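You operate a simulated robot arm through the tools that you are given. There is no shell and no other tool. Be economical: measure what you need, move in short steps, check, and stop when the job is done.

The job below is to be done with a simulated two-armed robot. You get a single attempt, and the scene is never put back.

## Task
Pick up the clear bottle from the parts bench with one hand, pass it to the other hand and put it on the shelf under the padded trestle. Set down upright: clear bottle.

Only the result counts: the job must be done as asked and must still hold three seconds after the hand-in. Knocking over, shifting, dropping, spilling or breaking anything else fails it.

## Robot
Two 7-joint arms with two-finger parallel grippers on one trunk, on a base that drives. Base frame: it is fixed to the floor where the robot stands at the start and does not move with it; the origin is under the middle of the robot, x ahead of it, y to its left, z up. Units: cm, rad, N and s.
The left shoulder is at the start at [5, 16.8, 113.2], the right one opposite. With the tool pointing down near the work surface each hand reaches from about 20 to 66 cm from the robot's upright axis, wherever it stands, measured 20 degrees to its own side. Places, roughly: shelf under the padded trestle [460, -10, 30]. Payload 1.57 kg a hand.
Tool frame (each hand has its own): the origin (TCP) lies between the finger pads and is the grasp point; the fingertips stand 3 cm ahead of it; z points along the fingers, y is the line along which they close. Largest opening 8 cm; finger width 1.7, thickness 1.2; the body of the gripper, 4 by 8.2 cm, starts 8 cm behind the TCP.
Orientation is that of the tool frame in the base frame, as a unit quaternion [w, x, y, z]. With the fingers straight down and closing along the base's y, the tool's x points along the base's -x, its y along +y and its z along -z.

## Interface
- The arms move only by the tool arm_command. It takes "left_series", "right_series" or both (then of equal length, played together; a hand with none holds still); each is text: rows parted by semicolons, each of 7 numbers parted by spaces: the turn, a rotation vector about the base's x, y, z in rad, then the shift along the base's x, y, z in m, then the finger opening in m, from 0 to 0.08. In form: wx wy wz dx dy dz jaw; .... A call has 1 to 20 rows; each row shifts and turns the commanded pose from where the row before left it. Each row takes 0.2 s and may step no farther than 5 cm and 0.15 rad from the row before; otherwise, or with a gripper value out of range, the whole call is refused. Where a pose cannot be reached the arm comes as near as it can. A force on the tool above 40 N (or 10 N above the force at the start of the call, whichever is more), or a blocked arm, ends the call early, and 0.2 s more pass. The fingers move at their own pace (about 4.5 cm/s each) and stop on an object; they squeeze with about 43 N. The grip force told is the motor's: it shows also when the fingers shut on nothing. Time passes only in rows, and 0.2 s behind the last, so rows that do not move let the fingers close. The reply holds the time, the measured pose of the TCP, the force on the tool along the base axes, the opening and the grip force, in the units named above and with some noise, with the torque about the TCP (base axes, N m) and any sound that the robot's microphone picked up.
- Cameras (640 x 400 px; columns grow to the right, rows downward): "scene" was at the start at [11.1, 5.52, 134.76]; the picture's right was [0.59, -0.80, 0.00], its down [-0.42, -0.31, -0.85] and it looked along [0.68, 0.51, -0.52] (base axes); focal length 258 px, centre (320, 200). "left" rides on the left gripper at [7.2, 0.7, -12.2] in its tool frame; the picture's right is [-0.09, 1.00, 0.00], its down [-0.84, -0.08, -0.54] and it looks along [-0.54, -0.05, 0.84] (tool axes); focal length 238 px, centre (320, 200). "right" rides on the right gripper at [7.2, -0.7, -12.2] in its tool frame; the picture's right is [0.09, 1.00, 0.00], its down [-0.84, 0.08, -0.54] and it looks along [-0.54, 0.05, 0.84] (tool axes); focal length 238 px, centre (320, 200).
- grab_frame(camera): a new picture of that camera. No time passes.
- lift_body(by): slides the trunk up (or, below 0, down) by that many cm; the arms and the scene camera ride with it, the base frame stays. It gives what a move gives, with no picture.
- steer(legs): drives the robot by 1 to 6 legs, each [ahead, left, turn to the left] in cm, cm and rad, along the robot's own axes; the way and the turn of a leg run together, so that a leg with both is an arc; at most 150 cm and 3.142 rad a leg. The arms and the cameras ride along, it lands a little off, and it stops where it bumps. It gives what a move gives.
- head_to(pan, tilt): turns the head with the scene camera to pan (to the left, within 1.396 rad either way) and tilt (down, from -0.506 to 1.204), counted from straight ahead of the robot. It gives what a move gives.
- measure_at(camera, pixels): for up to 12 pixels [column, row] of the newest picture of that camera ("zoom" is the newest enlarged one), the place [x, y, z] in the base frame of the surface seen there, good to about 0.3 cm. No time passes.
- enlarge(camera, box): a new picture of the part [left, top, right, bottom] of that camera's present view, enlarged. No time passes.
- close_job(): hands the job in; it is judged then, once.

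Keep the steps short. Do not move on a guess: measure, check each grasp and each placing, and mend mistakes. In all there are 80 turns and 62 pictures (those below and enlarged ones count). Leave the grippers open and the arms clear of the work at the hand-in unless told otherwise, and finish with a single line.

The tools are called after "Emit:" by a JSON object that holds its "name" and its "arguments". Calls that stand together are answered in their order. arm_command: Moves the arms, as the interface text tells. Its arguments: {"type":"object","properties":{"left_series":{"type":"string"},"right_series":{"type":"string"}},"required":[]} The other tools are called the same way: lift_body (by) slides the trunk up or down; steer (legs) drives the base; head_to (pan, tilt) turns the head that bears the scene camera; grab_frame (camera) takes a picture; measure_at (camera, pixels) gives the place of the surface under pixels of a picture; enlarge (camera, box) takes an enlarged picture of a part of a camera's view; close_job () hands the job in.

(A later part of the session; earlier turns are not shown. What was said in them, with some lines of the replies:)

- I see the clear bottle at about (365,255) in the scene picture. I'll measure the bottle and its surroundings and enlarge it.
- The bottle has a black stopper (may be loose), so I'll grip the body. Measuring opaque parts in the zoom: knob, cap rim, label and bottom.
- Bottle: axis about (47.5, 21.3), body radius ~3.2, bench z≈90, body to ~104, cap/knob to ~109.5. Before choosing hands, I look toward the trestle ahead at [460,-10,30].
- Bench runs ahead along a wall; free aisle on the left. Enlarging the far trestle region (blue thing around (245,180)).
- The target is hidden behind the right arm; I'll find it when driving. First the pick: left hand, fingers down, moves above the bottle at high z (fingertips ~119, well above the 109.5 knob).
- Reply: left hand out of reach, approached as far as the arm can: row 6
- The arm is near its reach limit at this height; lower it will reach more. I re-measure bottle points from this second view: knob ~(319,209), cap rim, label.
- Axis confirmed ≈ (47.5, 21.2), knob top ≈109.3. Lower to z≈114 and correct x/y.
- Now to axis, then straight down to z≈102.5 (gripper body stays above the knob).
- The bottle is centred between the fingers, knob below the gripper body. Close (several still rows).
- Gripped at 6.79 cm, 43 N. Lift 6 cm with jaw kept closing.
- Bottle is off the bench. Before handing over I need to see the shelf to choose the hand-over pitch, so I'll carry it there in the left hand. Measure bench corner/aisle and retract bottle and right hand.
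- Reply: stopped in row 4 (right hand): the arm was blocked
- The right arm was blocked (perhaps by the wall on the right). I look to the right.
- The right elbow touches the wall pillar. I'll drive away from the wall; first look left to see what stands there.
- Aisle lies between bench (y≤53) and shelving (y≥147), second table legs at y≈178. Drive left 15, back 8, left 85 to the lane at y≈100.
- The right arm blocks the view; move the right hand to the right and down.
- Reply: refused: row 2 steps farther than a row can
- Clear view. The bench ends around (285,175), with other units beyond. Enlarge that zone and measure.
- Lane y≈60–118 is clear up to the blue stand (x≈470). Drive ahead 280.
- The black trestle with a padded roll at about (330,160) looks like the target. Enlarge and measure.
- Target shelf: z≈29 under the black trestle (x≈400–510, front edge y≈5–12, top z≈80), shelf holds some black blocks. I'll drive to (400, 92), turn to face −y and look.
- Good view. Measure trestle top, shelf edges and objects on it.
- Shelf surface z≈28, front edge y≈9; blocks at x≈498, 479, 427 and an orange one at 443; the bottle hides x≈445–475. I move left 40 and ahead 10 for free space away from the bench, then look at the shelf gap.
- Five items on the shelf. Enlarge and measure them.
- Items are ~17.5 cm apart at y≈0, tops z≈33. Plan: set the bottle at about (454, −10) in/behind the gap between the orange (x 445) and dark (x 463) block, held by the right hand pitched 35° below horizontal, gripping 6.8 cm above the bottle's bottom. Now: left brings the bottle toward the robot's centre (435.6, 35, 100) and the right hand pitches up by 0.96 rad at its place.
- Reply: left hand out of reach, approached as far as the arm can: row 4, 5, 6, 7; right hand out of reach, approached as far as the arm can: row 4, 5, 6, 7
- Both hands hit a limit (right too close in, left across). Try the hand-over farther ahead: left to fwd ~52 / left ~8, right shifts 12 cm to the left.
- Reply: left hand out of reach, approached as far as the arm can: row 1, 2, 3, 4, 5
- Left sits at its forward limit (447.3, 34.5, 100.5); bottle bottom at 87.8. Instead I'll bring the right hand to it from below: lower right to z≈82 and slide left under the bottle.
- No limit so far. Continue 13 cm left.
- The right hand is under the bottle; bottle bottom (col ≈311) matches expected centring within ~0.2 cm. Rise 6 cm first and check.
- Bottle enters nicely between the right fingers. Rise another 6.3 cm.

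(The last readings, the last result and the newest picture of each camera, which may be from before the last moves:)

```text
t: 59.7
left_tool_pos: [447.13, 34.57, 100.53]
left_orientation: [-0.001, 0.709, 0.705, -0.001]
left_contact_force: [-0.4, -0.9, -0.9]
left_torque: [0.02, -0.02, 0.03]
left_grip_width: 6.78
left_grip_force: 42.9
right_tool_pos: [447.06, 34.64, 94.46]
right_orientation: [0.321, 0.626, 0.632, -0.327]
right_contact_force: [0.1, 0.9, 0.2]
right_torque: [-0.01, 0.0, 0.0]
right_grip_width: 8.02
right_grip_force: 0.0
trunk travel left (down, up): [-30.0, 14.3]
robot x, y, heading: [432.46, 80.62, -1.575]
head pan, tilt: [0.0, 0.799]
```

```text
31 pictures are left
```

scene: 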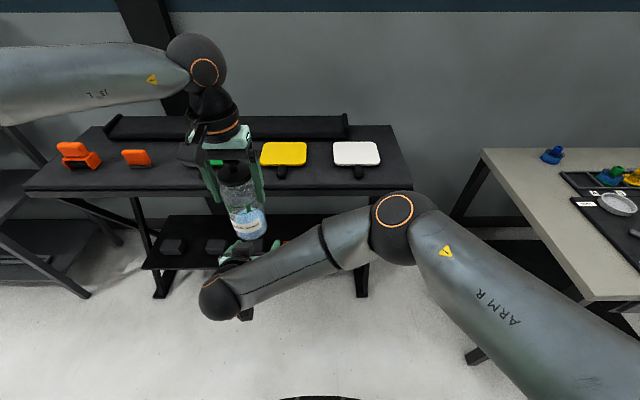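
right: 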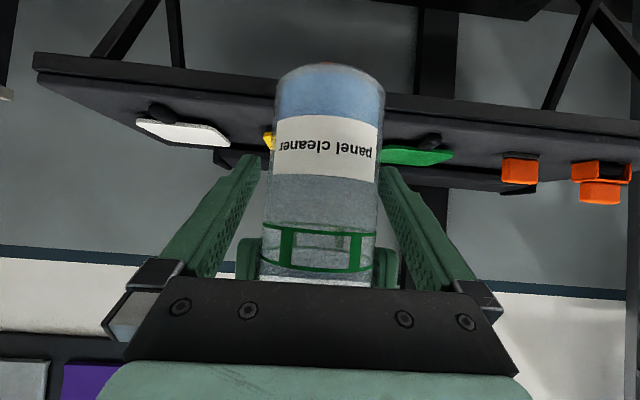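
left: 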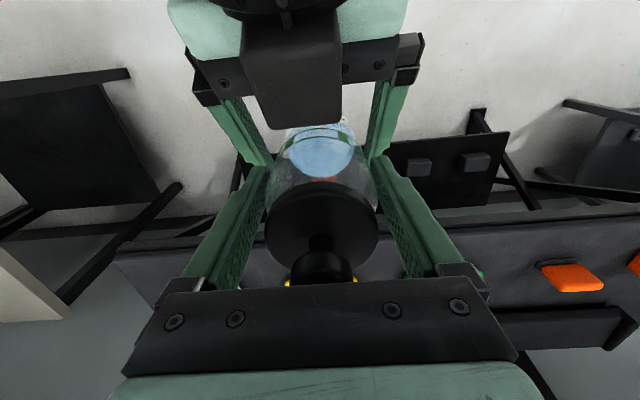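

Both hands straddle the bottle without touching each other (no contact forces). Close the right hand.

Emit:
{"name": "arm_command", "arguments": {"right_series": "0 0 0 0 0 0 0.06;0 0 0 0 0 0 0.05;0 0 0 0 0 0 0.05;0 0 0 0 0 0 0.05"}}

```text
t: 60.7
left_tool_pos: [447.04, 34.63, 100.76]
left_orientation: [-0.002, 0.71, 0.704, -0.002]
left_contact_force: [-11.1, 2.8, -1.6]
left_torque: [0.09, 0.7, -0.16]
left_grip_width: 6.78
left_grip_force: 43.4
right_tool_pos: [447.1, 34.67, 94.38]
right_orientation: [0.322, 0.625, 0.633, -0.326]
right_contact_force: [10.5, -2.3, -1.1]
right_torque: [0.08, -0.01, 0.14]
right_grip_width: 6.83
right_grip_force: 40.1
trunk travel left (down, up): [-30.0, 14.3]
robot x, y, heading: [432.45, 80.6, -1.579]
head pan, tilt: [0.0, 0.799]
```

Right grips at 6.83 cm. A small lateral strain (≈11 N) relaxes when I open the left; open left fully, staying still.

Emit:
{"name": "arm_command", "arguments": {"left_series": "0 0 0 0 0 0 0.07;0 0 0 0 0 0 0.08;0 0 0 0 0 0 0.08;0 0 0 0 0 0 0.08", "right_series": "0 0 0 0 0 0 0.05;0 0 0 0 0 0 0.05;0 0 0 0 0 0 0.05;0 0 0 0 0 0 0.05"}}

```text
t: 61.7
left_tool_pos: [447.18, 34.59, 100.36]
left_orientation: [0.0, 0.71, 0.705, -0.002]
left_contact_force: [0.2, -0.2, -0.9]
left_torque: [0.01, 0.01, -0.02]
left_grip_width: 8.0
left_grip_force: 0.1
right_tool_pos: [447.02, 34.68, 94.46]
right_orientation: [0.321, 0.626, 0.632, -0.327]
right_contact_force: [0.1, 1.0, -0.5]
right_torque: [0.03, -0.01, 0.03]
right_grip_width: 6.85
right_grip_force: 42.4
trunk travel left (down, up): [-30.0, 14.3]
robot x, y, heading: [432.55, 80.76, -1.579]
head pan, tilt: [0.0, 0.799]
```

Released cleanly. Separate vertically: right carries the bottle down 12 cm (known reachable), left up 4 cm.

Emit:
{"name": "arm_command", "arguments": {"left_series": "0 0 0 0 0 0 0.08;0 0 0 0 0 0 0.08;0 0 0 0 0 0 0.08;0 0 0 0 0 0 0.08;0 0 0 0 0 0.02 0.08;0 0 0 0 0 0.02 0.08", "right_series": "0 0 0 0 0 -0.02 0.05;0 0 0 0 0 -0.025 0.05;0 0 0 0 0 -0.025 0.05;0 0 0 0 0 -0.025 0.05;0 0 0 0 0 -0.025 0.05;0 0 0 0 0 0 0.05"}}

Emit:
{"name": "grab_frame", "arguments": {"camera": "scene"}}

Emit:
{"name": "grab_frame", "arguments": {"camera": "left"}}

```text
t: 63.1
left_tool_pos: [447.51, 34.6, 104.62]
left_orientation: [-0.001, 0.709, 0.705, -0.002]
left_contact_force: [0.1, -0.4, -0.2]
left_torque: [-0.01, -0.03, -0.05]
left_grip_width: 8.0
left_grip_force: 0.3
right_tool_pos: [446.76, 34.78, 82.57]
right_orientation: [0.323, 0.624, 0.632, -0.326]
right_contact_force: [0.1, 1.0, 0.6]
right_torque: [0.03, 0.03, 0.01]
right_grip_width: 6.85
right_grip_force: 43.0
trunk travel left (down, up): [-30.0, 14.3]
robot x, y, heading: [432.82, 80.47, -1.578]
head pan, tilt: [0.0, 0.799]
```

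```text
30 pictures are left
```

scene: 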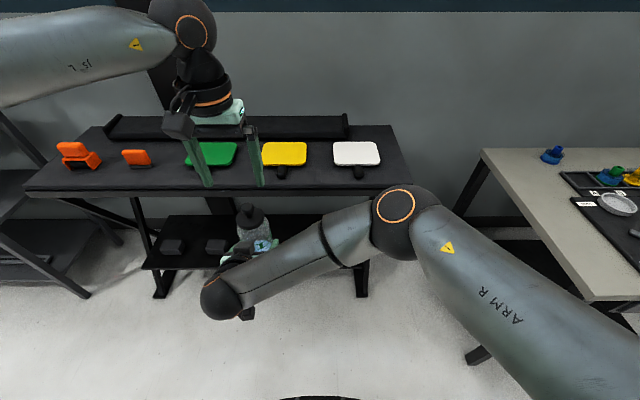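

```text
29 pictures are left
```

left: 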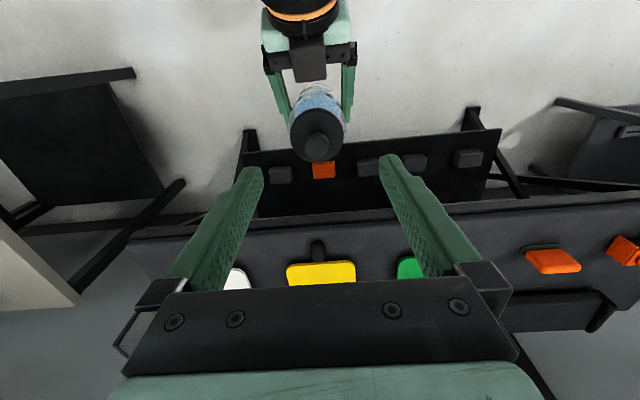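

Hand-over done: bottle upright in the right hand (6.85 cm, 43 N). Tuck the left hand back and up near the body.

Emit:
{"name": "arm_command", "arguments": {"left_series": "0 0 0 0.015 0.03 0.02 0.08;0 0 0 0.015 0.03 0.02 0.08;0 0 0 0.015 0.03 0.02 0.08;0 0 0 0.015 0.03 0.02 0.08;0 0 0 0.015 0.03 0.02 0.08;0 0 0 0.015 0.03 0.02 0.08;0 0 0 0.015 0.03 0.02 0.08;0 0 0 0.015 0.03 0.02 0.08;0 0 0 0 0 0 0.08"}}

Emit:
{"name": "lift_body", "arguments": {"by": -30}}

Emit:
{"name": "grab_frame", "arguments": {"camera": "scene"}}

```text
t: 65.1
left_tool_pos: [459.12, 58.72, 120.49]
left_orientation: [0.0, 0.709, 0.705, 0.0]
left_contact_force: [-0.1, 0.1, 0.7]
left_torque: [0.03, 0.0, 0.0]
left_grip_width: 8.0
left_grip_force: 0.0
right_tool_pos: [446.67, 34.7, 82.46]
right_orientation: [0.321, 0.626, 0.632, -0.326]
right_contact_force: [0.0, 0.0, 0.1]
right_torque: [0.04, 0.02, 0.03]
right_grip_width: 6.83
right_grip_force: 42.7
trunk travel left (down, up): [-30.0, 14.3]
robot x, y, heading: [432.83, 80.6, -1.577]
head pan, tilt: [0.0, 0.799]
```

```text
t: 68.1
left_tool_pos: [459.22, 58.75, 90.56]
left_orientation: [0.001, 0.71, 0.704, 0.0]
left_contact_force: [0.4, -0.1, 0.4]
left_torque: [0.01, 0.0, -0.03]
left_grip_width: 8.02
left_grip_force: 0.1
right_tool_pos: [446.83, 34.56, 52.49]
right_orientation: [0.321, 0.626, 0.631, -0.326]
right_contact_force: [0.6, 0.5, -0.2]
right_torque: [0.03, 0.01, 0.01]
right_grip_width: 6.83
right_grip_force: 42.9
trunk travel left (down, up): [0.0, 44.3]
robot x, y, heading: [432.63, 80.74, -1.574]
head pan, tilt: [0.0, 0.799]
```

```text
28 pictures are left
```

scene: 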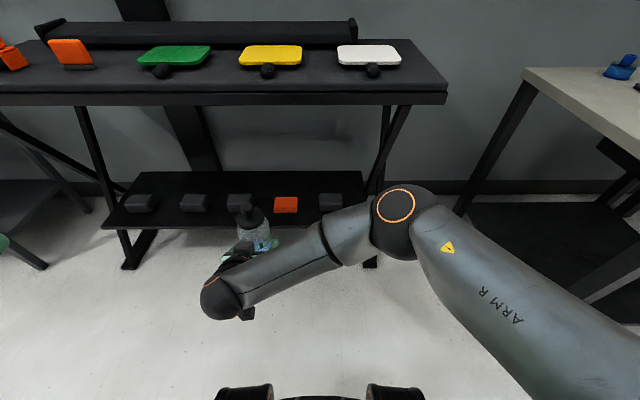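

Good view of the shelf. Measure the two neighbouring items, shelf edges and top edge.

Emit:
{"name": "enlarge", "arguments": {"camera": "scene", "box": [100, 80, 400, 270]}}

Emit:
{"name": "measure_at", "arguments": {"camera": "scene", "pixels": [[275, 200], [297, 200], [229, 197], [251, 197], [240, 209], [286, 213], [200, 174], [290, 174], [182, 197], [206, 197], [300, 100], [300, 222]]}}

```text
2.11 times, centred on (250, 175) of scene
```

zoom: 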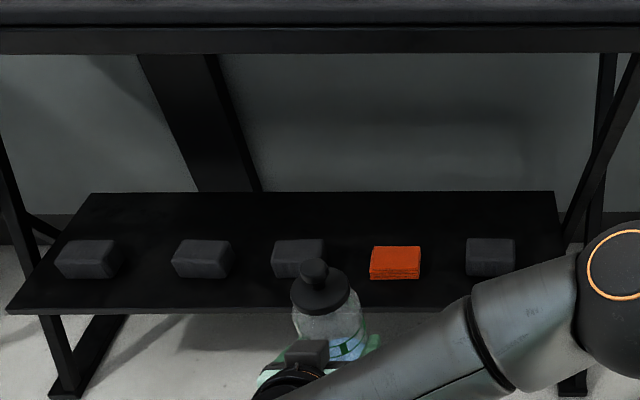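

```text
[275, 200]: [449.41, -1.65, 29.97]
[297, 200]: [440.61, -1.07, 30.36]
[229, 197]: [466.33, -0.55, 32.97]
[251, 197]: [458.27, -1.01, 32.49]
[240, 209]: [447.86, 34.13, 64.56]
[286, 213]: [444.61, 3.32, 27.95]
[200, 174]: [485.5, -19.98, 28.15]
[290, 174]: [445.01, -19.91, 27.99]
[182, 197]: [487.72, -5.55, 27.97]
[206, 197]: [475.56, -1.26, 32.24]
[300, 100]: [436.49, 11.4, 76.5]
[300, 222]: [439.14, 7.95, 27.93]
```

Items are ~8.5 cm wide with ~9 cm gaps — too tight; I'll set the bottle behind the low orange item (top z 30.4) instead. Measure the items' back edges and shelf's back edge.

Emit:
{"name": "measure_at", "arguments": {"camera": "zoom", "pixels": [[397, 248], [397, 244], [300, 242], [300, 237], [490, 240], [490, 235], [397, 196], [330, 196], [440, 210], [375, 250], [418, 250], [397, 277]]}}

```text
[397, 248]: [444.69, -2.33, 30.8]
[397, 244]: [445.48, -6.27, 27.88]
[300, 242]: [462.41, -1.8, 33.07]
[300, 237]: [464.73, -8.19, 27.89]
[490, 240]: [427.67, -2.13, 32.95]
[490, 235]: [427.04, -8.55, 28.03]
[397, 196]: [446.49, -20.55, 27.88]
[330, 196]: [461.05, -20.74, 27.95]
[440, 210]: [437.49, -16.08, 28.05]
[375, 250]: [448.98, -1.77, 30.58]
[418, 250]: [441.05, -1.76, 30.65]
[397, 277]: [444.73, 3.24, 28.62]
```

Items span y −2.5…3.2, shelf back edge y≈−21. Target: (448, −11.5). Check arm geometry: wrist, forearm, elbow heights.

Emit:
{"name": "measure_at", "arguments": {"camera": "scene", "pixels": [[222, 298], [260, 285], [330, 240], [395, 195], [430, 250], [240, 255], [247, 312], [250, 213]]}}

```text
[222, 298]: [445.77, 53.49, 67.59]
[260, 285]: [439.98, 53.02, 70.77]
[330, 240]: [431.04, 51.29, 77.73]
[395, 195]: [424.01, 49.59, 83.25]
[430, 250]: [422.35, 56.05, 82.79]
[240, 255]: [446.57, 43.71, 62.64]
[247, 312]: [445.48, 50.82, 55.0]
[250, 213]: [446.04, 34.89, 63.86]
```

Final wrist will be at y≈8, z≈47, well under the top; elbow must stay at y>15, so I keep the arm extended (fwd ≈60). Drive left 20 first.

Emit:
{"name": "steer", "arguments": {"legs": [[0, 20, 0]]}}

Emit:
{"name": "arm_command", "arguments": {"right_series": "0 0 0 -0.03 0 0 0.05;0 0 0 -0.03 0 0 0.05;0 0 0 -0.03 -0.01 -0.01 0.05;0 0 0 -0.03 -0.01 -0.01 0.05;0 0 0 -0.03 -0.02 -0.01 0.05;0 0 0 -0.03 -0.02 -0.02 0.05;0 0 0 0 -0.03 -0.02 0.05;0 0 0 0 -0.03 0 0.05;0 0 0 0 0 0 0.05"}}

Emit:
{"name": "grab_frame", "arguments": {"camera": "scene"}}

```text
t: 69.7
left_tool_pos: [479.15, 58.46, 90.48]
left_orientation: [0.0, 0.71, 0.704, 0.001]
left_contact_force: [1.1, 0.4, -0.5]
left_torque: [-0.04, -0.02, -0.01]
left_grip_width: 8.01
left_grip_force: 0.2
right_tool_pos: [466.84, 34.4, 52.53]
right_orientation: [0.322, 0.625, 0.631, -0.327]
right_contact_force: [0.2, -1.0, -0.3]
right_torque: [0.05, 0.01, -0.01]
right_grip_width: 6.85
right_grip_force: 43.1
trunk travel left (down, up): [0.0, 44.3]
robot x, y, heading: [452.69, 80.67, -1.581]
head pan, tilt: [0.0, 0.799]
```

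```text
t: 71.7
left_tool_pos: [479.22, 58.46, 90.54]
left_orientation: [0.0, 0.71, 0.704, 0.0]
left_contact_force: [1.0, 0.8, 0.6]
left_torque: [-0.01, -0.02, 0.02]
left_grip_width: 8.01
left_grip_force: 0.0
right_tool_pos: [448.64, 22.55, 45.43]
right_orientation: [0.321, 0.626, 0.632, -0.326]
right_contact_force: [0.3, 0.7, -0.7]
right_torque: [0.01, 0.0, 0.01]
right_grip_width: 6.84
right_grip_force: 43.3
trunk travel left (down, up): [0.0, 44.3]
robot x, y, heading: [452.94, 80.63, -1.584]
head pan, tilt: [0.0, 0.799]
```

```text
26 pictures are left
```

scene: 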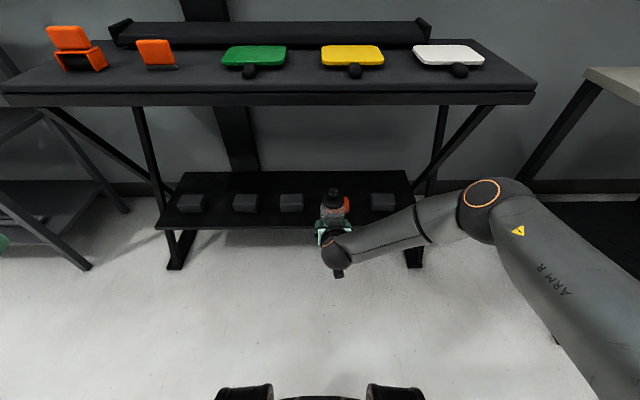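

No limits. Measure elbow/forearm to check they clear the trestle during a ~33 cm forward drive.

Emit:
{"name": "measure_at", "arguments": {"camera": "scene", "pixels": [[485, 190], [520, 185], [470, 230], [435, 225], [390, 230], [340, 245], [335, 195], [338, 272]]}}

```text
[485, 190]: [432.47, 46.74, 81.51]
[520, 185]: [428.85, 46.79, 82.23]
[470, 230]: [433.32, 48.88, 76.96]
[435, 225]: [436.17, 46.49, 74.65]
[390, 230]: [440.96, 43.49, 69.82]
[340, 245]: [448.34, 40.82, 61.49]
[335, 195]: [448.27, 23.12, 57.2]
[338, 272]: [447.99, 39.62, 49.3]
```

The elbow (x≈430, y≈42, z≈77) would meet the trestle top if I drive 33 cm now. Extend the arm further (TCP fwd ≈68, z≈42) and re-measure the elbow.

Emit:
{"name": "arm_command", "arguments": {"right_series": "0 0 0 0 -0.025 -0.008 0.05;0 0 0 0 -0.025 -0.008 0.05;0 0 0 0 -0.025 -0.008 0.05;0 0 0 0 -0.025 -0.008 0.05;0 0 0 0 0 0 0.05"}}

Emit:
{"name": "grab_frame", "arguments": {"camera": "scene"}}

```text
t: 72.9
left_tool_pos: [479.3, 58.48, 90.57]
left_orientation: [0.001, 0.711, 0.703, 0.0]
left_contact_force: [-1.0, -0.5, 0.6]
left_torque: [-0.03, -0.04, -0.02]
left_grip_width: 8.03
left_grip_force: 0.1
right_tool_pos: [448.88, 12.56, 42.08]
right_orientation: [0.321, 0.626, 0.631, -0.326]
right_contact_force: [0.8, -0.2, -0.6]
right_torque: [0.01, -0.02, -0.02]
right_grip_width: 6.84
right_grip_force: 43.0
trunk travel left (down, up): [0.0, 44.3]
robot x, y, heading: [452.62, 80.5, -1.581]
head pan, tilt: [0.0, 0.799]
```

```text
25 pictures are left
```

scene: 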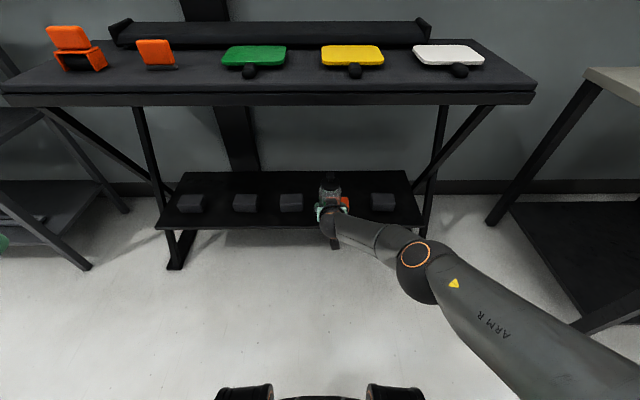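

Emit:
{"name": "measure_at", "arguments": {"camera": "scene", "pixels": [[418, 250], [415, 240], [400, 260], [420, 290], [370, 238], [332, 220], [332, 190], [334, 242], [290, 93], [290, 106]]}}

```text
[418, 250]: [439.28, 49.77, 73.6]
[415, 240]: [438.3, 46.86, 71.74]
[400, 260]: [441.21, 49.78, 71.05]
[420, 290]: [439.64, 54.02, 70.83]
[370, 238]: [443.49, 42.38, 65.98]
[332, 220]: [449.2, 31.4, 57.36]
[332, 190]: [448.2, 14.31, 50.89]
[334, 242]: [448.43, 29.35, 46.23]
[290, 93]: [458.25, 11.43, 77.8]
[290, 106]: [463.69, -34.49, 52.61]
```

Now elbow is at y≈47, z≤74; a 20 cm drive leaves it at y≈27, clear of the trestle's edge (y 11.4). Bottle bottom 35.2 passes over the orange item (30.7). Drive ahead 12, check, then 8.

Emit:
{"name": "steer", "arguments": {"legs": [[12, 0, 0]]}}

Emit:
{"name": "grab_frame", "arguments": {"camera": "scene"}}

```text
t: 74.1
left_tool_pos: [479.13, 46.42, 90.54]
left_orientation: [0.0, 0.71, 0.704, 0.0]
left_contact_force: [1.2, -0.2, 0.6]
left_torque: [-0.03, -0.01, -0.02]
left_grip_width: 8.01
left_grip_force: 0.0
right_tool_pos: [448.83, 0.43, 42.28]
right_orientation: [0.322, 0.626, 0.631, -0.327]
right_contact_force: [0.2, -0.4, -0.5]
right_torque: [0.01, 0.02, 0.02]
right_grip_width: 6.81
right_grip_force: 43.4
trunk travel left (down, up): [0.0, 44.3]
robot x, y, heading: [452.64, 69.05, -1.582]
head pan, tilt: [0.0, 0.799]
```

```text
24 pictures are left
```

scene: 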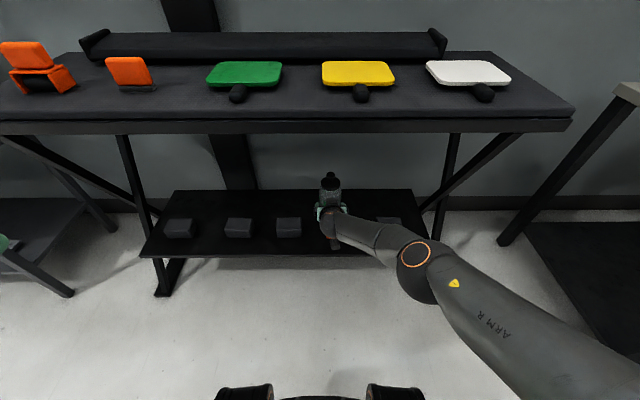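

Clear. Another 9.5 cm ahead.

Emit:
{"name": "steer", "arguments": {"legs": [[9.5, 0, 0]]}}

Emit:
{"name": "grab_frame", "arguments": {"camera": "right"}}

Emit:
{"name": "enlarge", "arguments": {"camera": "scene", "box": [220, 140, 440, 290]}}

```text
t: 75.2
left_tool_pos: [479.02, 37.16, 90.56]
left_orientation: [0.0, 0.711, 0.703, 0.0]
left_contact_force: [-0.2, -0.3, -0.1]
left_torque: [0.01, 0.0, -0.01]
left_grip_width: 8.01
left_grip_force: 0.1
right_tool_pos: [448.66, -9.0, 42.22]
right_orientation: [0.322, 0.626, 0.631, -0.327]
right_contact_force: [0.4, 0.7, 0.0]
right_torque: [0.04, 0.0, 0.0]
right_grip_width: 6.79
right_grip_force: 42.8
trunk travel left (down, up): [0.0, 44.3]
robot x, y, heading: [452.29, 59.1, -1.582]
head pan, tilt: [0.0, 0.799]
```

```text
23 pictures are left
```

right: 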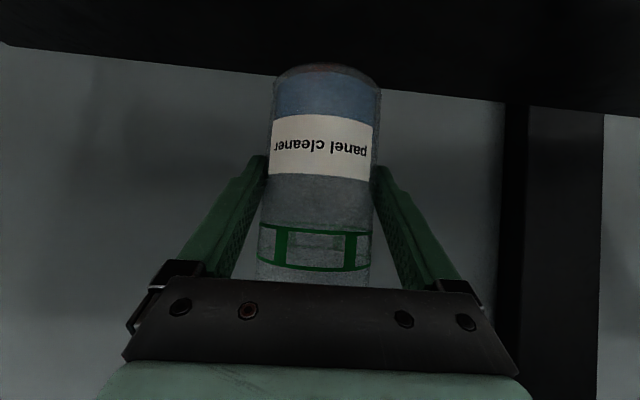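

```text
2.67 times, centred on (330, 215) of scene
```

zoom: 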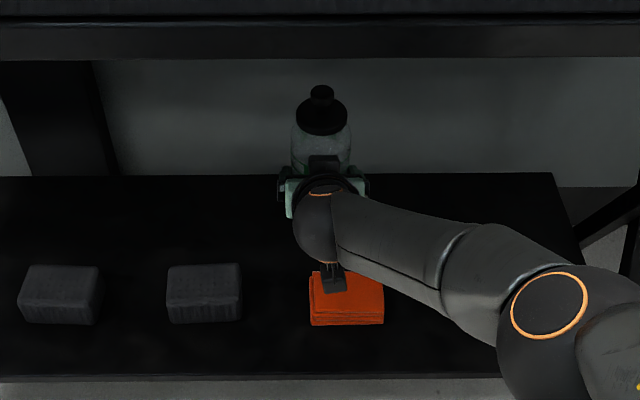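

The bottle is behind the orange item; the right camera box hangs above the orange item. Check its lowest point and the bottle's top.

Emit:
{"name": "measure_at", "arguments": {"camera": "zoom", "pixels": [[335, 290], [325, 290], [333, 275], [322, 92], [322, 120], [345, 310], [320, 140]]}}

```text
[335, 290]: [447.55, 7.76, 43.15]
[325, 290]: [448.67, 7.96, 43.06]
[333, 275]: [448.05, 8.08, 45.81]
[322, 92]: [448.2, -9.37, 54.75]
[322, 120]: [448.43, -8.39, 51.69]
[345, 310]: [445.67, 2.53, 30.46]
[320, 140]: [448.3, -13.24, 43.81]
```

Bottle bottom ≈35.4, shelf 27.95: lower ≈7.5 cm. Down 6.5 first, then small steps till contact.

Emit:
{"name": "arm_command", "arguments": {"right_series": "0 0 0 0 0 -0.02 0.05;0 0 0 0 0 -0.02 0.05;0 0 0 0 0 -0.015 0.05;0 0 0 0 0 -0.01 0.05;0 0 0 0 0 0 0.05"}}

Emit:
{"name": "enlarge", "arguments": {"camera": "scene", "box": [220, 140, 440, 290]}}

Emit:
{"name": "grab_frame", "arguments": {"camera": "right"}}

```text
t: 76.4
left_tool_pos: [478.95, 37.12, 90.58]
left_orientation: [0.0, 0.711, 0.703, -0.001]
left_contact_force: [0.2, -0.4, 1.2]
left_torque: [0.0, 0.01, 0.01]
left_grip_width: 7.99
left_grip_force: 0.1
right_tool_pos: [447.72, -7.14, 38.61]
right_orientation: [0.321, 0.627, 0.63, -0.327]
right_contact_force: [-0.3, 0.0, 0.3]
right_torque: [0.05, 0.01, 0.0]
right_grip_width: 6.8
right_grip_force: 43.0
right hand out of reach, approached as far as the arm can: row 1, 2, 3, 4
trunk travel left (down, up): [0.0, 44.3]
robot x, y, heading: [452.19, 59.29, -1.583]
head pan, tilt: [0.0, 0.799]
```

```text
2.67 times, centred on (330, 215) of scene
```

zoom: 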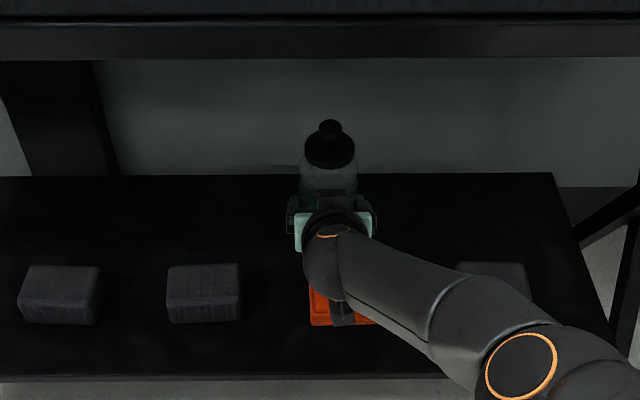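

```text
20 pictures are left
```

right: 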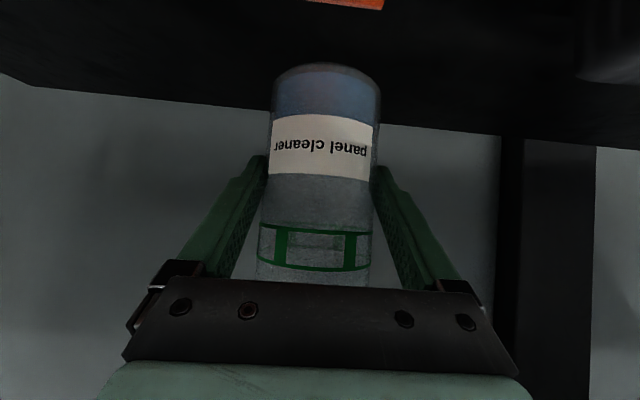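

The arm reached its limit at z 38.6 (fwd 66). Drive 6 cm closer (bottle 3.8 cm above free shelf behind the items), then lower.

Emit:
{"name": "steer", "arguments": {"legs": [[6, 0, 0]]}}

Emit:
{"name": "arm_command", "arguments": {"right_series": "0 0 0 0 0.015 0 0.05;0 0 0 0 0.015 -0.01 0.05;0 0 0 0 0 -0.01 0.05;0 0 0 0 0 0 0.05"}}

```text
t: 77.4
left_tool_pos: [478.84, 31.13, 90.52]
left_orientation: [0.0, 0.71, 0.704, 0.0]
left_contact_force: [-0.3, -0.2, -0.1]
left_torque: [-0.01, 0.0, -0.02]
left_grip_width: 8.01
left_grip_force: 0.0
right_tool_pos: [447.53, -13.12, 38.49]
right_orientation: [0.321, 0.627, 0.63, -0.327]
right_contact_force: [-0.2, 0.4, 0.0]
right_torque: [0.04, -0.01, -0.01]
right_grip_width: 6.82
right_grip_force: 43.1
trunk travel left (down, up): [0.0, 44.3]
robot x, y, heading: [452.67, 53.19, -1.584]
head pan, tilt: [0.0, 0.799]
```

```text
t: 78.4
left_tool_pos: [478.88, 31.23, 90.55]
left_orientation: [0.0, 0.71, 0.704, 0.0]
left_contact_force: [0.0, 1.0, -0.2]
left_torque: [0.02, -0.02, -0.03]
left_grip_width: 8.01
left_grip_force: 0.0
right_tool_pos: [447.71, -10.05, 36.81]
right_orientation: [0.321, 0.626, 0.63, -0.328]
right_contact_force: [-1.3, -0.3, -0.6]
right_torque: [0.01, 0.03, -0.02]
right_grip_width: 6.82
right_grip_force: 43.0
trunk travel left (down, up): [0.0, 44.3]
robot x, y, heading: [452.46, 53.13, -1.581]
head pan, tilt: [0.0, 0.799]
```

Now z 36.8, expected contact ≈34.75. Down 1.5 cm in small steps.

Emit:
{"name": "arm_command", "arguments": {"right_series": "0 0 0 0 0 -0.005 0.05;0 0 0 0 0 -0.005 0.05;0 0 0 0 0 -0.005 0.05;0 0 0 0 0 0 0.05"}}

Emit:
{"name": "grab_frame", "arguments": {"camera": "right"}}

Emit:
{"name": "enlarge", "arguments": {"camera": "scene", "box": [220, 140, 440, 290]}}

```text
t: 79.4
left_tool_pos: [478.97, 31.23, 90.56]
left_orientation: [0.0, 0.711, 0.704, 0.0]
left_contact_force: [0.6, 0.1, -0.3]
left_torque: [0.0, -0.01, -0.01]
left_grip_width: 8.0
left_grip_force: 0.1
right_tool_pos: [447.71, -9.95, 35.32]
right_orientation: [0.321, 0.626, 0.631, -0.327]
right_contact_force: [-0.7, 0.2, -0.6]
right_torque: [0.04, 0.02, 0.02]
right_grip_width: 6.83
right_grip_force: 43.3
trunk travel left (down, up): [0.0, 44.3]
robot x, y, heading: [452.49, 53.68, -1.581]
head pan, tilt: [0.0, 0.799]
```

```text
19 pictures are left
```

right: 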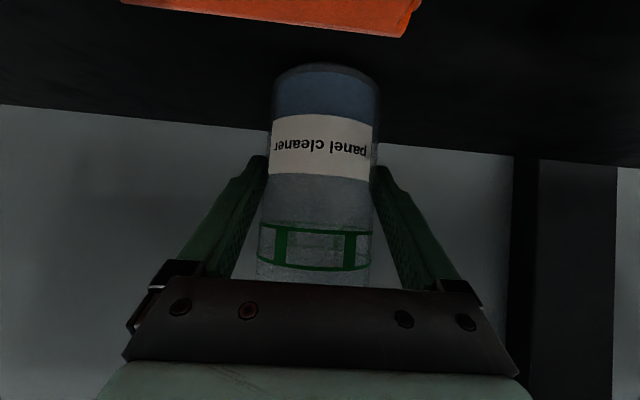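

```text
2.67 times, centred on (330, 215) of scene
```

zoom: 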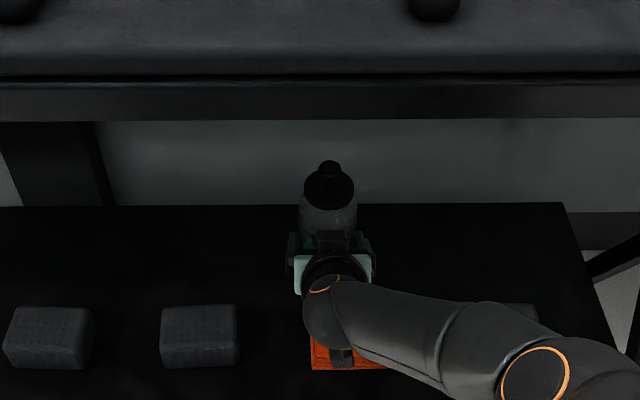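

Orange item is clear of everything. Continue down in 0.2 cm steps until the force shows contact.

Emit:
{"name": "arm_command", "arguments": {"right_series": "0 0 0 0 0 -0.002 0.05;0 0 0 0 0 -0.002 0.05;0 0 0 0 0 0 0.05"}}

Emit:
{"name": "measure_at", "arguments": {"camera": "zoom", "pixels": [[329, 165], [329, 170], [329, 190], [341, 360]]}}

```text
t: 80.2
left_tool_pos: [478.81, 31.21, 90.58]
left_orientation: [0.0, 0.711, 0.703, 0.0]
left_contact_force: [-0.7, -0.8, 0.6]
left_torque: [0.02, -0.03, -0.01]
left_grip_width: 8.0
left_grip_force: 0.1
right_tool_pos: [447.65, -10.01, 34.73]
right_orientation: [0.321, 0.627, 0.63, -0.327]
right_contact_force: [-0.1, -0.5, -0.5]
right_torque: [0.03, -0.01, -0.01]
right_grip_width: 6.81
right_grip_force: 43.4
trunk travel left (down, up): [0.0, 44.3]
robot x, y, heading: [452.3, 53.25, -1.578]
head pan, tilt: [0.0, 0.799]
```

```text
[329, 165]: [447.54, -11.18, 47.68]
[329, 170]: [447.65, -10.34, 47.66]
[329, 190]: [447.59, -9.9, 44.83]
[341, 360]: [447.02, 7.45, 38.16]
```

Emit:
{"name": "arm_command", "arguments": {"right_series": "0 0 0 0 0 -0.001 0.05;0 0 0 0 0 -0.001 0.05;0 0 0 0 0 0 0.05"}}

```text
t: 81.0
left_tool_pos: [478.87, 31.2, 90.58]
left_orientation: [0.0, 0.711, 0.703, 0.001]
left_contact_force: [0.4, 0.6, 0.6]
left_torque: [0.01, 0.02, -0.01]
left_grip_width: 7.99
left_grip_force: 0.0
right_tool_pos: [447.59, -10.14, 34.74]
right_orientation: [0.322, 0.626, 0.631, -0.326]
right_contact_force: [-0.1, -0.3, -1.1]
right_torque: [0.01, 0.04, 0.0]
right_grip_width: 6.81
right_grip_force: 43.1
trunk travel left (down, up): [0.0, 44.3]
robot x, y, heading: [452.32, 53.07, -1.584]
head pan, tilt: [0.0, 0.799]
```

Emit:
{"name": "arm_command", "arguments": {"right_series": "0 0 0 0 0 -0.001 0.05;0 0 0 0 0 -0.001 0.05;0 0 0 0 0 0 0.05"}}

```text
t: 81.8
left_tool_pos: [479.0, 31.23, 90.51]
left_orientation: [0.0, 0.711, 0.703, 0.001]
left_contact_force: [-0.5, -0.5, 0.0]
left_torque: [0.0, 0.01, -0.02]
left_grip_width: 8.02
left_grip_force: 0.0
right_tool_pos: [447.56, -10.0, 34.7]
right_orientation: [0.322, 0.626, 0.63, -0.328]
right_contact_force: [1.2, 0.4, 1.7]
right_torque: [-0.05, -0.2, -0.02]
right_grip_width: 6.83
right_grip_force: 43.0
right hand out of reach, approached as far as the arm can: row 2
trunk travel left (down, up): [0.0, 44.3]
robot x, y, heading: [452.45, 53.09, -1.583]
head pan, tilt: [0.0, 0.799]
```

A first hint of contact (1.7 N, torque), yet also the arm's reach limit. Check the knob height.

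Emit:
{"name": "enlarge", "arguments": {"camera": "scene", "box": [290, 180, 370, 240]}}

Emit:
{"name": "measure_at", "arguments": {"camera": "zoom", "pixels": [[320, 170], [320, 155], [320, 185], [320, 210], [300, 240], [130, 100], [540, 100]]}}

```text
6.67 times, centred on (330, 210) of scene
```

zoom: 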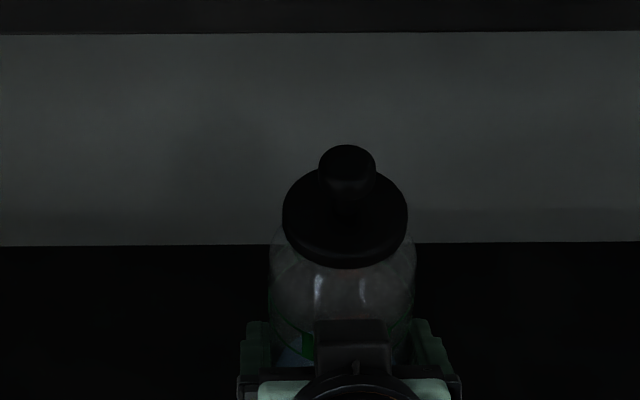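

```text
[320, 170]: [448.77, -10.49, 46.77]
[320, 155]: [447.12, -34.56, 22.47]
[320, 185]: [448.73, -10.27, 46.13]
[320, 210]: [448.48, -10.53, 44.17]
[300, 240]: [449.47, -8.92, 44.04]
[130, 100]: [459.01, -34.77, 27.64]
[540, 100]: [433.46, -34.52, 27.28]
```

Cap height 44.1 puts the bottom at ≈27.95 = shelf height. One more 0.2 cm press to confirm by force.

Emit:
{"name": "arm_command", "arguments": {"right_series": "0 0 0 0 0 -0.002 0.05;0 0 0 0 0 0 0.05"}}

```text
t: 82.4
left_tool_pos: [478.94, 31.18, 90.57]
left_orientation: [0.0, 0.711, 0.703, 0.0]
left_contact_force: [-0.5, 0.5, 0.3]
left_torque: [0.0, 0.02, 0.01]
left_grip_width: 7.96
left_grip_force: 0.0
right_tool_pos: [447.43, -9.87, 34.76]
right_orientation: [0.323, 0.626, 0.63, -0.328]
right_contact_force: [3.6, -1.4, 7.9]
right_torque: [-0.03, -0.42, -0.08]
right_grip_width: 6.81
right_grip_force: 42.9
trunk travel left (down, up): [0.0, 44.3]
robot x, y, heading: [452.51, 53.2, -1.585]
head pan, tilt: [0.0, 0.799]
```

Contact confirmed (7.9 N up). Relax 0.1 cm and open fully.

Emit:
{"name": "arm_command", "arguments": {"right_series": "0 0 0 0 0 0.001 0.05;0 0 0 0 0 0 0.07;0 0 0 0 0 0 0.08;0 0 0 0 0 0 0.08;0 0 0 0 0 0 0.08"}}

Emit:
{"name": "grab_frame", "arguments": {"camera": "right"}}

```text
t: 83.6
left_tool_pos: [478.93, 31.26, 90.58]
left_orientation: [0.0, 0.711, 0.704, 0.0]
left_contact_force: [0.0, -1.3, 0.4]
left_torque: [-0.03, -0.01, 0.0]
left_grip_width: 8.0
left_grip_force: 0.0
right_tool_pos: [447.49, -9.89, 34.32]
right_orientation: [0.321, 0.627, 0.63, -0.327]
right_contact_force: [0.7, 0.4, -0.7]
right_torque: [0.01, 0.01, -0.05]
right_grip_width: 8.02
right_grip_force: 0.1
trunk travel left (down, up): [0.0, 44.3]
robot x, y, heading: [452.43, 53.54, -1.579]
head pan, tilt: [0.0, 0.799]
```

```text
16 pictures are left
```

right: 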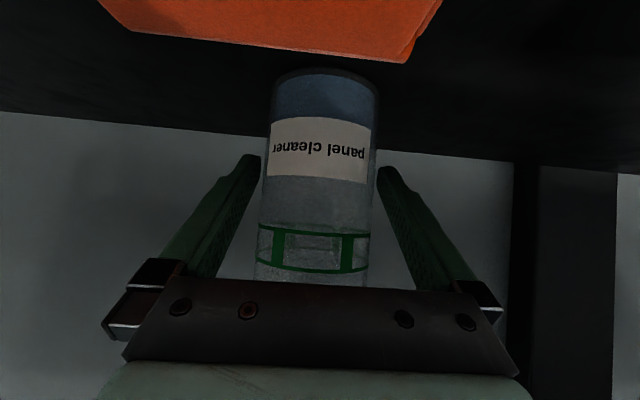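

Opened, bottle standing and centred between the fingers. Withdraw back and slightly up along the tool axis.

Emit:
{"name": "arm_command", "arguments": {"right_series": "0 0 0 0 0.015 0.006 0.08;0 0 0 0 0.015 0.006 0.08;0 0 0 0 0.02 0.01 0.08;0 0 0 0 0.02 0.01 0.08;0 0 0 0 0.02 0.01 0.08;0 0 0 0 0 0 0.08"}}

Emit:
{"name": "grab_frame", "arguments": {"camera": "right"}}

Emit:
{"name": "enlarge", "arguments": {"camera": "scene", "box": [220, 140, 440, 290]}}

```text
t: 85.0
left_tool_pos: [478.9, 31.13, 90.61]
left_orientation: [0.0, 0.711, 0.703, 0.0]
left_contact_force: [0.0, 0.1, -0.7]
left_torque: [-0.01, -0.04, -0.02]
left_grip_width: 8.01
left_grip_force: 0.0
right_tool_pos: [448.04, -2.63, 37.23]
right_orientation: [0.321, 0.627, 0.63, -0.327]
right_contact_force: [-1.0, -0.6, 0.0]
right_torque: [0.01, 0.03, 0.04]
right_grip_width: 8.02
right_grip_force: 0.0
right hand out of reach, approached as far as the arm can: row 1, 2, 3
trunk travel left (down, up): [0.0, 44.3]
robot x, y, heading: [452.43, 53.2, -1.585]
head pan, tilt: [0.0, 0.799]
```

```text
15 pictures are left
```

right: 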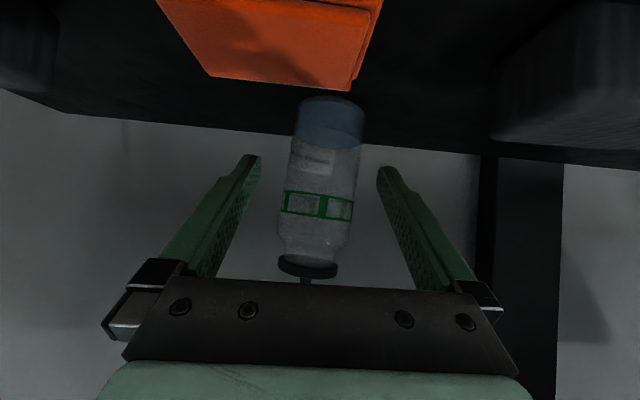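

```text
2.67 times, centred on (330, 215) of scene
```

zoom: 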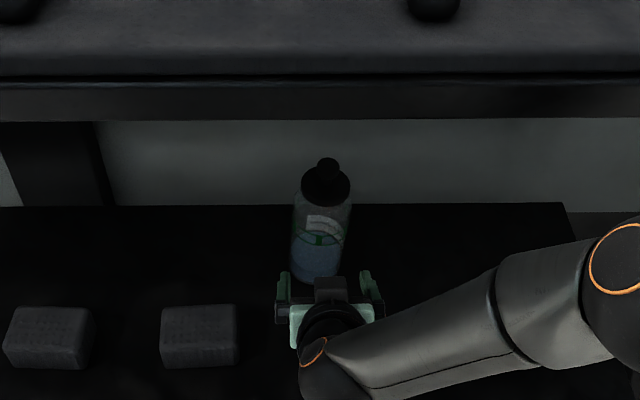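

The bottle looks slightly leaning/turned in these pictures; it might be rocking. Let time pass and look again with both cameras.

Emit:
{"name": "arm_command", "arguments": {"right_series": "0 0 0 0 0.01 0.003 0.08;0 0 0 0 0.01 0.003 0.08;0 0 0 0 0 0 0.08;0 0 0 0 0 0 0.08;0 0 0 0 0 0 0.08"}}

Emit:
{"name": "grab_frame", "arguments": {"camera": "right"}}

Emit:
{"name": "enlarge", "arguments": {"camera": "scene", "box": [270, 170, 390, 250]}}

Emit:
{"name": "measure_at", "arguments": {"camera": "zoom", "pixels": [[330, 105], [330, 135], [300, 140], [360, 140], [290, 220], [340, 220], [300, 330], [310, 260]]}}

```text
t: 86.2
left_tool_pos: [478.86, 31.16, 90.5]
left_orientation: [0.0, 0.711, 0.703, 0.0]
left_contact_force: [-0.8, 0.7, -0.6]
left_torque: [0.02, -0.01, -0.01]
left_grip_width: 8.01
left_grip_force: 0.1
right_tool_pos: [448.18, -0.65, 37.66]
right_orientation: [0.322, 0.626, 0.631, -0.327]
right_contact_force: [-0.1, -0.3, -0.4]
right_torque: [0.0, 0.01, 0.03]
right_grip_width: 7.99
right_grip_force: 0.0
trunk travel left (down, up): [0.0, 44.3]
robot x, y, heading: [452.38, 52.9, -1.583]
head pan, tilt: [0.0, 0.799]
```

```text
13 pictures are left
```

right: 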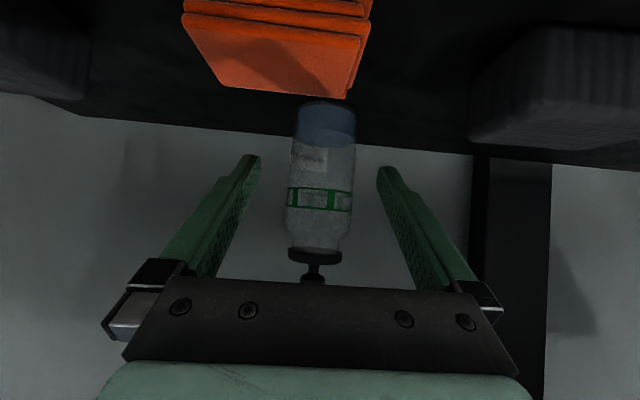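

```text
5.00 times, centred on (330, 210) of scene
```

zoom: 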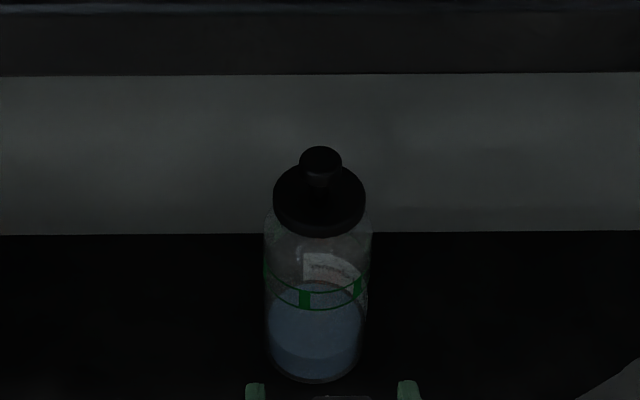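

```text
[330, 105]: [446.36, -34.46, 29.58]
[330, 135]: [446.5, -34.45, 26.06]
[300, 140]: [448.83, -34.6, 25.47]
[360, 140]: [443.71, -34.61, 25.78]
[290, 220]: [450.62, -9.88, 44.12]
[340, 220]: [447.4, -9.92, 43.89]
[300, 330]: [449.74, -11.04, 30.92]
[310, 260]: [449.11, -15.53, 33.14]
```

It was rocking and has settled upright at about (448.7, −12.5). Now back the robot straight out 30 cm (fingers at z≥35, above the items), then check.

Emit:
{"name": "steer", "arguments": {"legs": [[-30, 0, 0]]}}

Emit:
{"name": "enlarge", "arguments": {"camera": "scene", "box": [180, 120, 420, 270]}}

Emit:
{"name": "grab_frame", "arguments": {"camera": "right"}}

```text
t: 88.3
left_tool_pos: [479.17, 61.62, 90.49]
left_orientation: [0.0, 0.711, 0.703, 0.0]
left_contact_force: [1.2, -0.1, 0.4]
left_torque: [0.01, 0.02, -0.01]
left_grip_width: 8.0
left_grip_force: 0.0
right_tool_pos: [448.51, 29.87, 37.67]
right_orientation: [0.322, 0.625, 0.631, -0.327]
right_contact_force: [-0.3, -0.2, -0.5]
right_torque: [0.01, 0.02, -0.02]
right_grip_width: 8.01
right_grip_force: 0.0
trunk travel left (down, up): [0.0, 44.3]
robot x, y, heading: [452.95, 83.7, -1.58]
head pan, tilt: [0.0, 0.799]
```

```text
2.67 times, centred on (300, 195) of scene
```

zoom: 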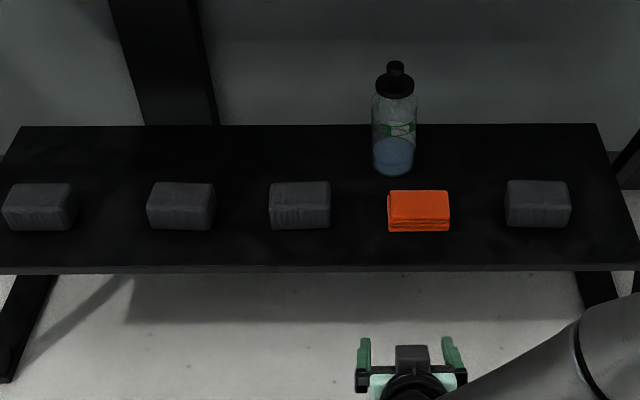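

```text
10 pictures are left
```

right: 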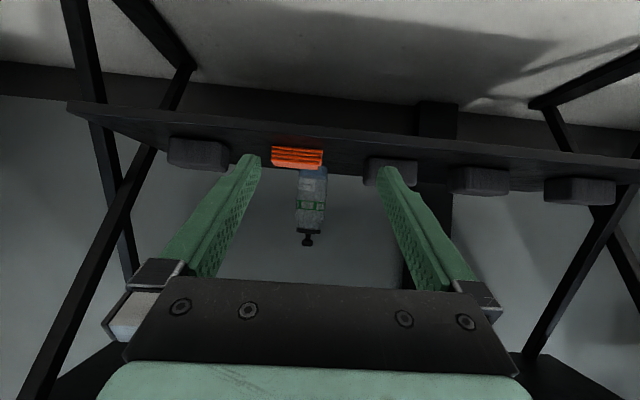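

The bottle stands upright behind the orange item; everything else looks in place. Confirm by measuring.

Emit:
{"name": "measure_at", "arguments": {"camera": "zoom", "pixels": [[396, 68], [396, 90], [393, 160], [393, 172], [420, 193], [392, 205], [446, 205], [300, 185], [535, 185]]}}

```text
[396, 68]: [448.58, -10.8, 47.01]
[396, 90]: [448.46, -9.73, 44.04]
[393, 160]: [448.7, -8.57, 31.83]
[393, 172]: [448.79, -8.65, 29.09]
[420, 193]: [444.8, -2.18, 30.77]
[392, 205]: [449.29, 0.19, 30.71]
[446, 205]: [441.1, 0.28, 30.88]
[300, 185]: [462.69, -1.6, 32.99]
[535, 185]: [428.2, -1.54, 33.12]
```

The bottle is upright (cap z 44.0, bottom on the 28 shelf), the neighbours are unmoved, and both grippers are open and clear. Handing in.

Emit:
{"name": "close_job", "arguments": {}}

```text
The job is handed in.
```

The clear bottle was picked up with the left hand, passed to the right hand in mid-air, and set upright on the shelf under the padded trestle, with the neighbouring shelf items where they were and both grippers open and clear.
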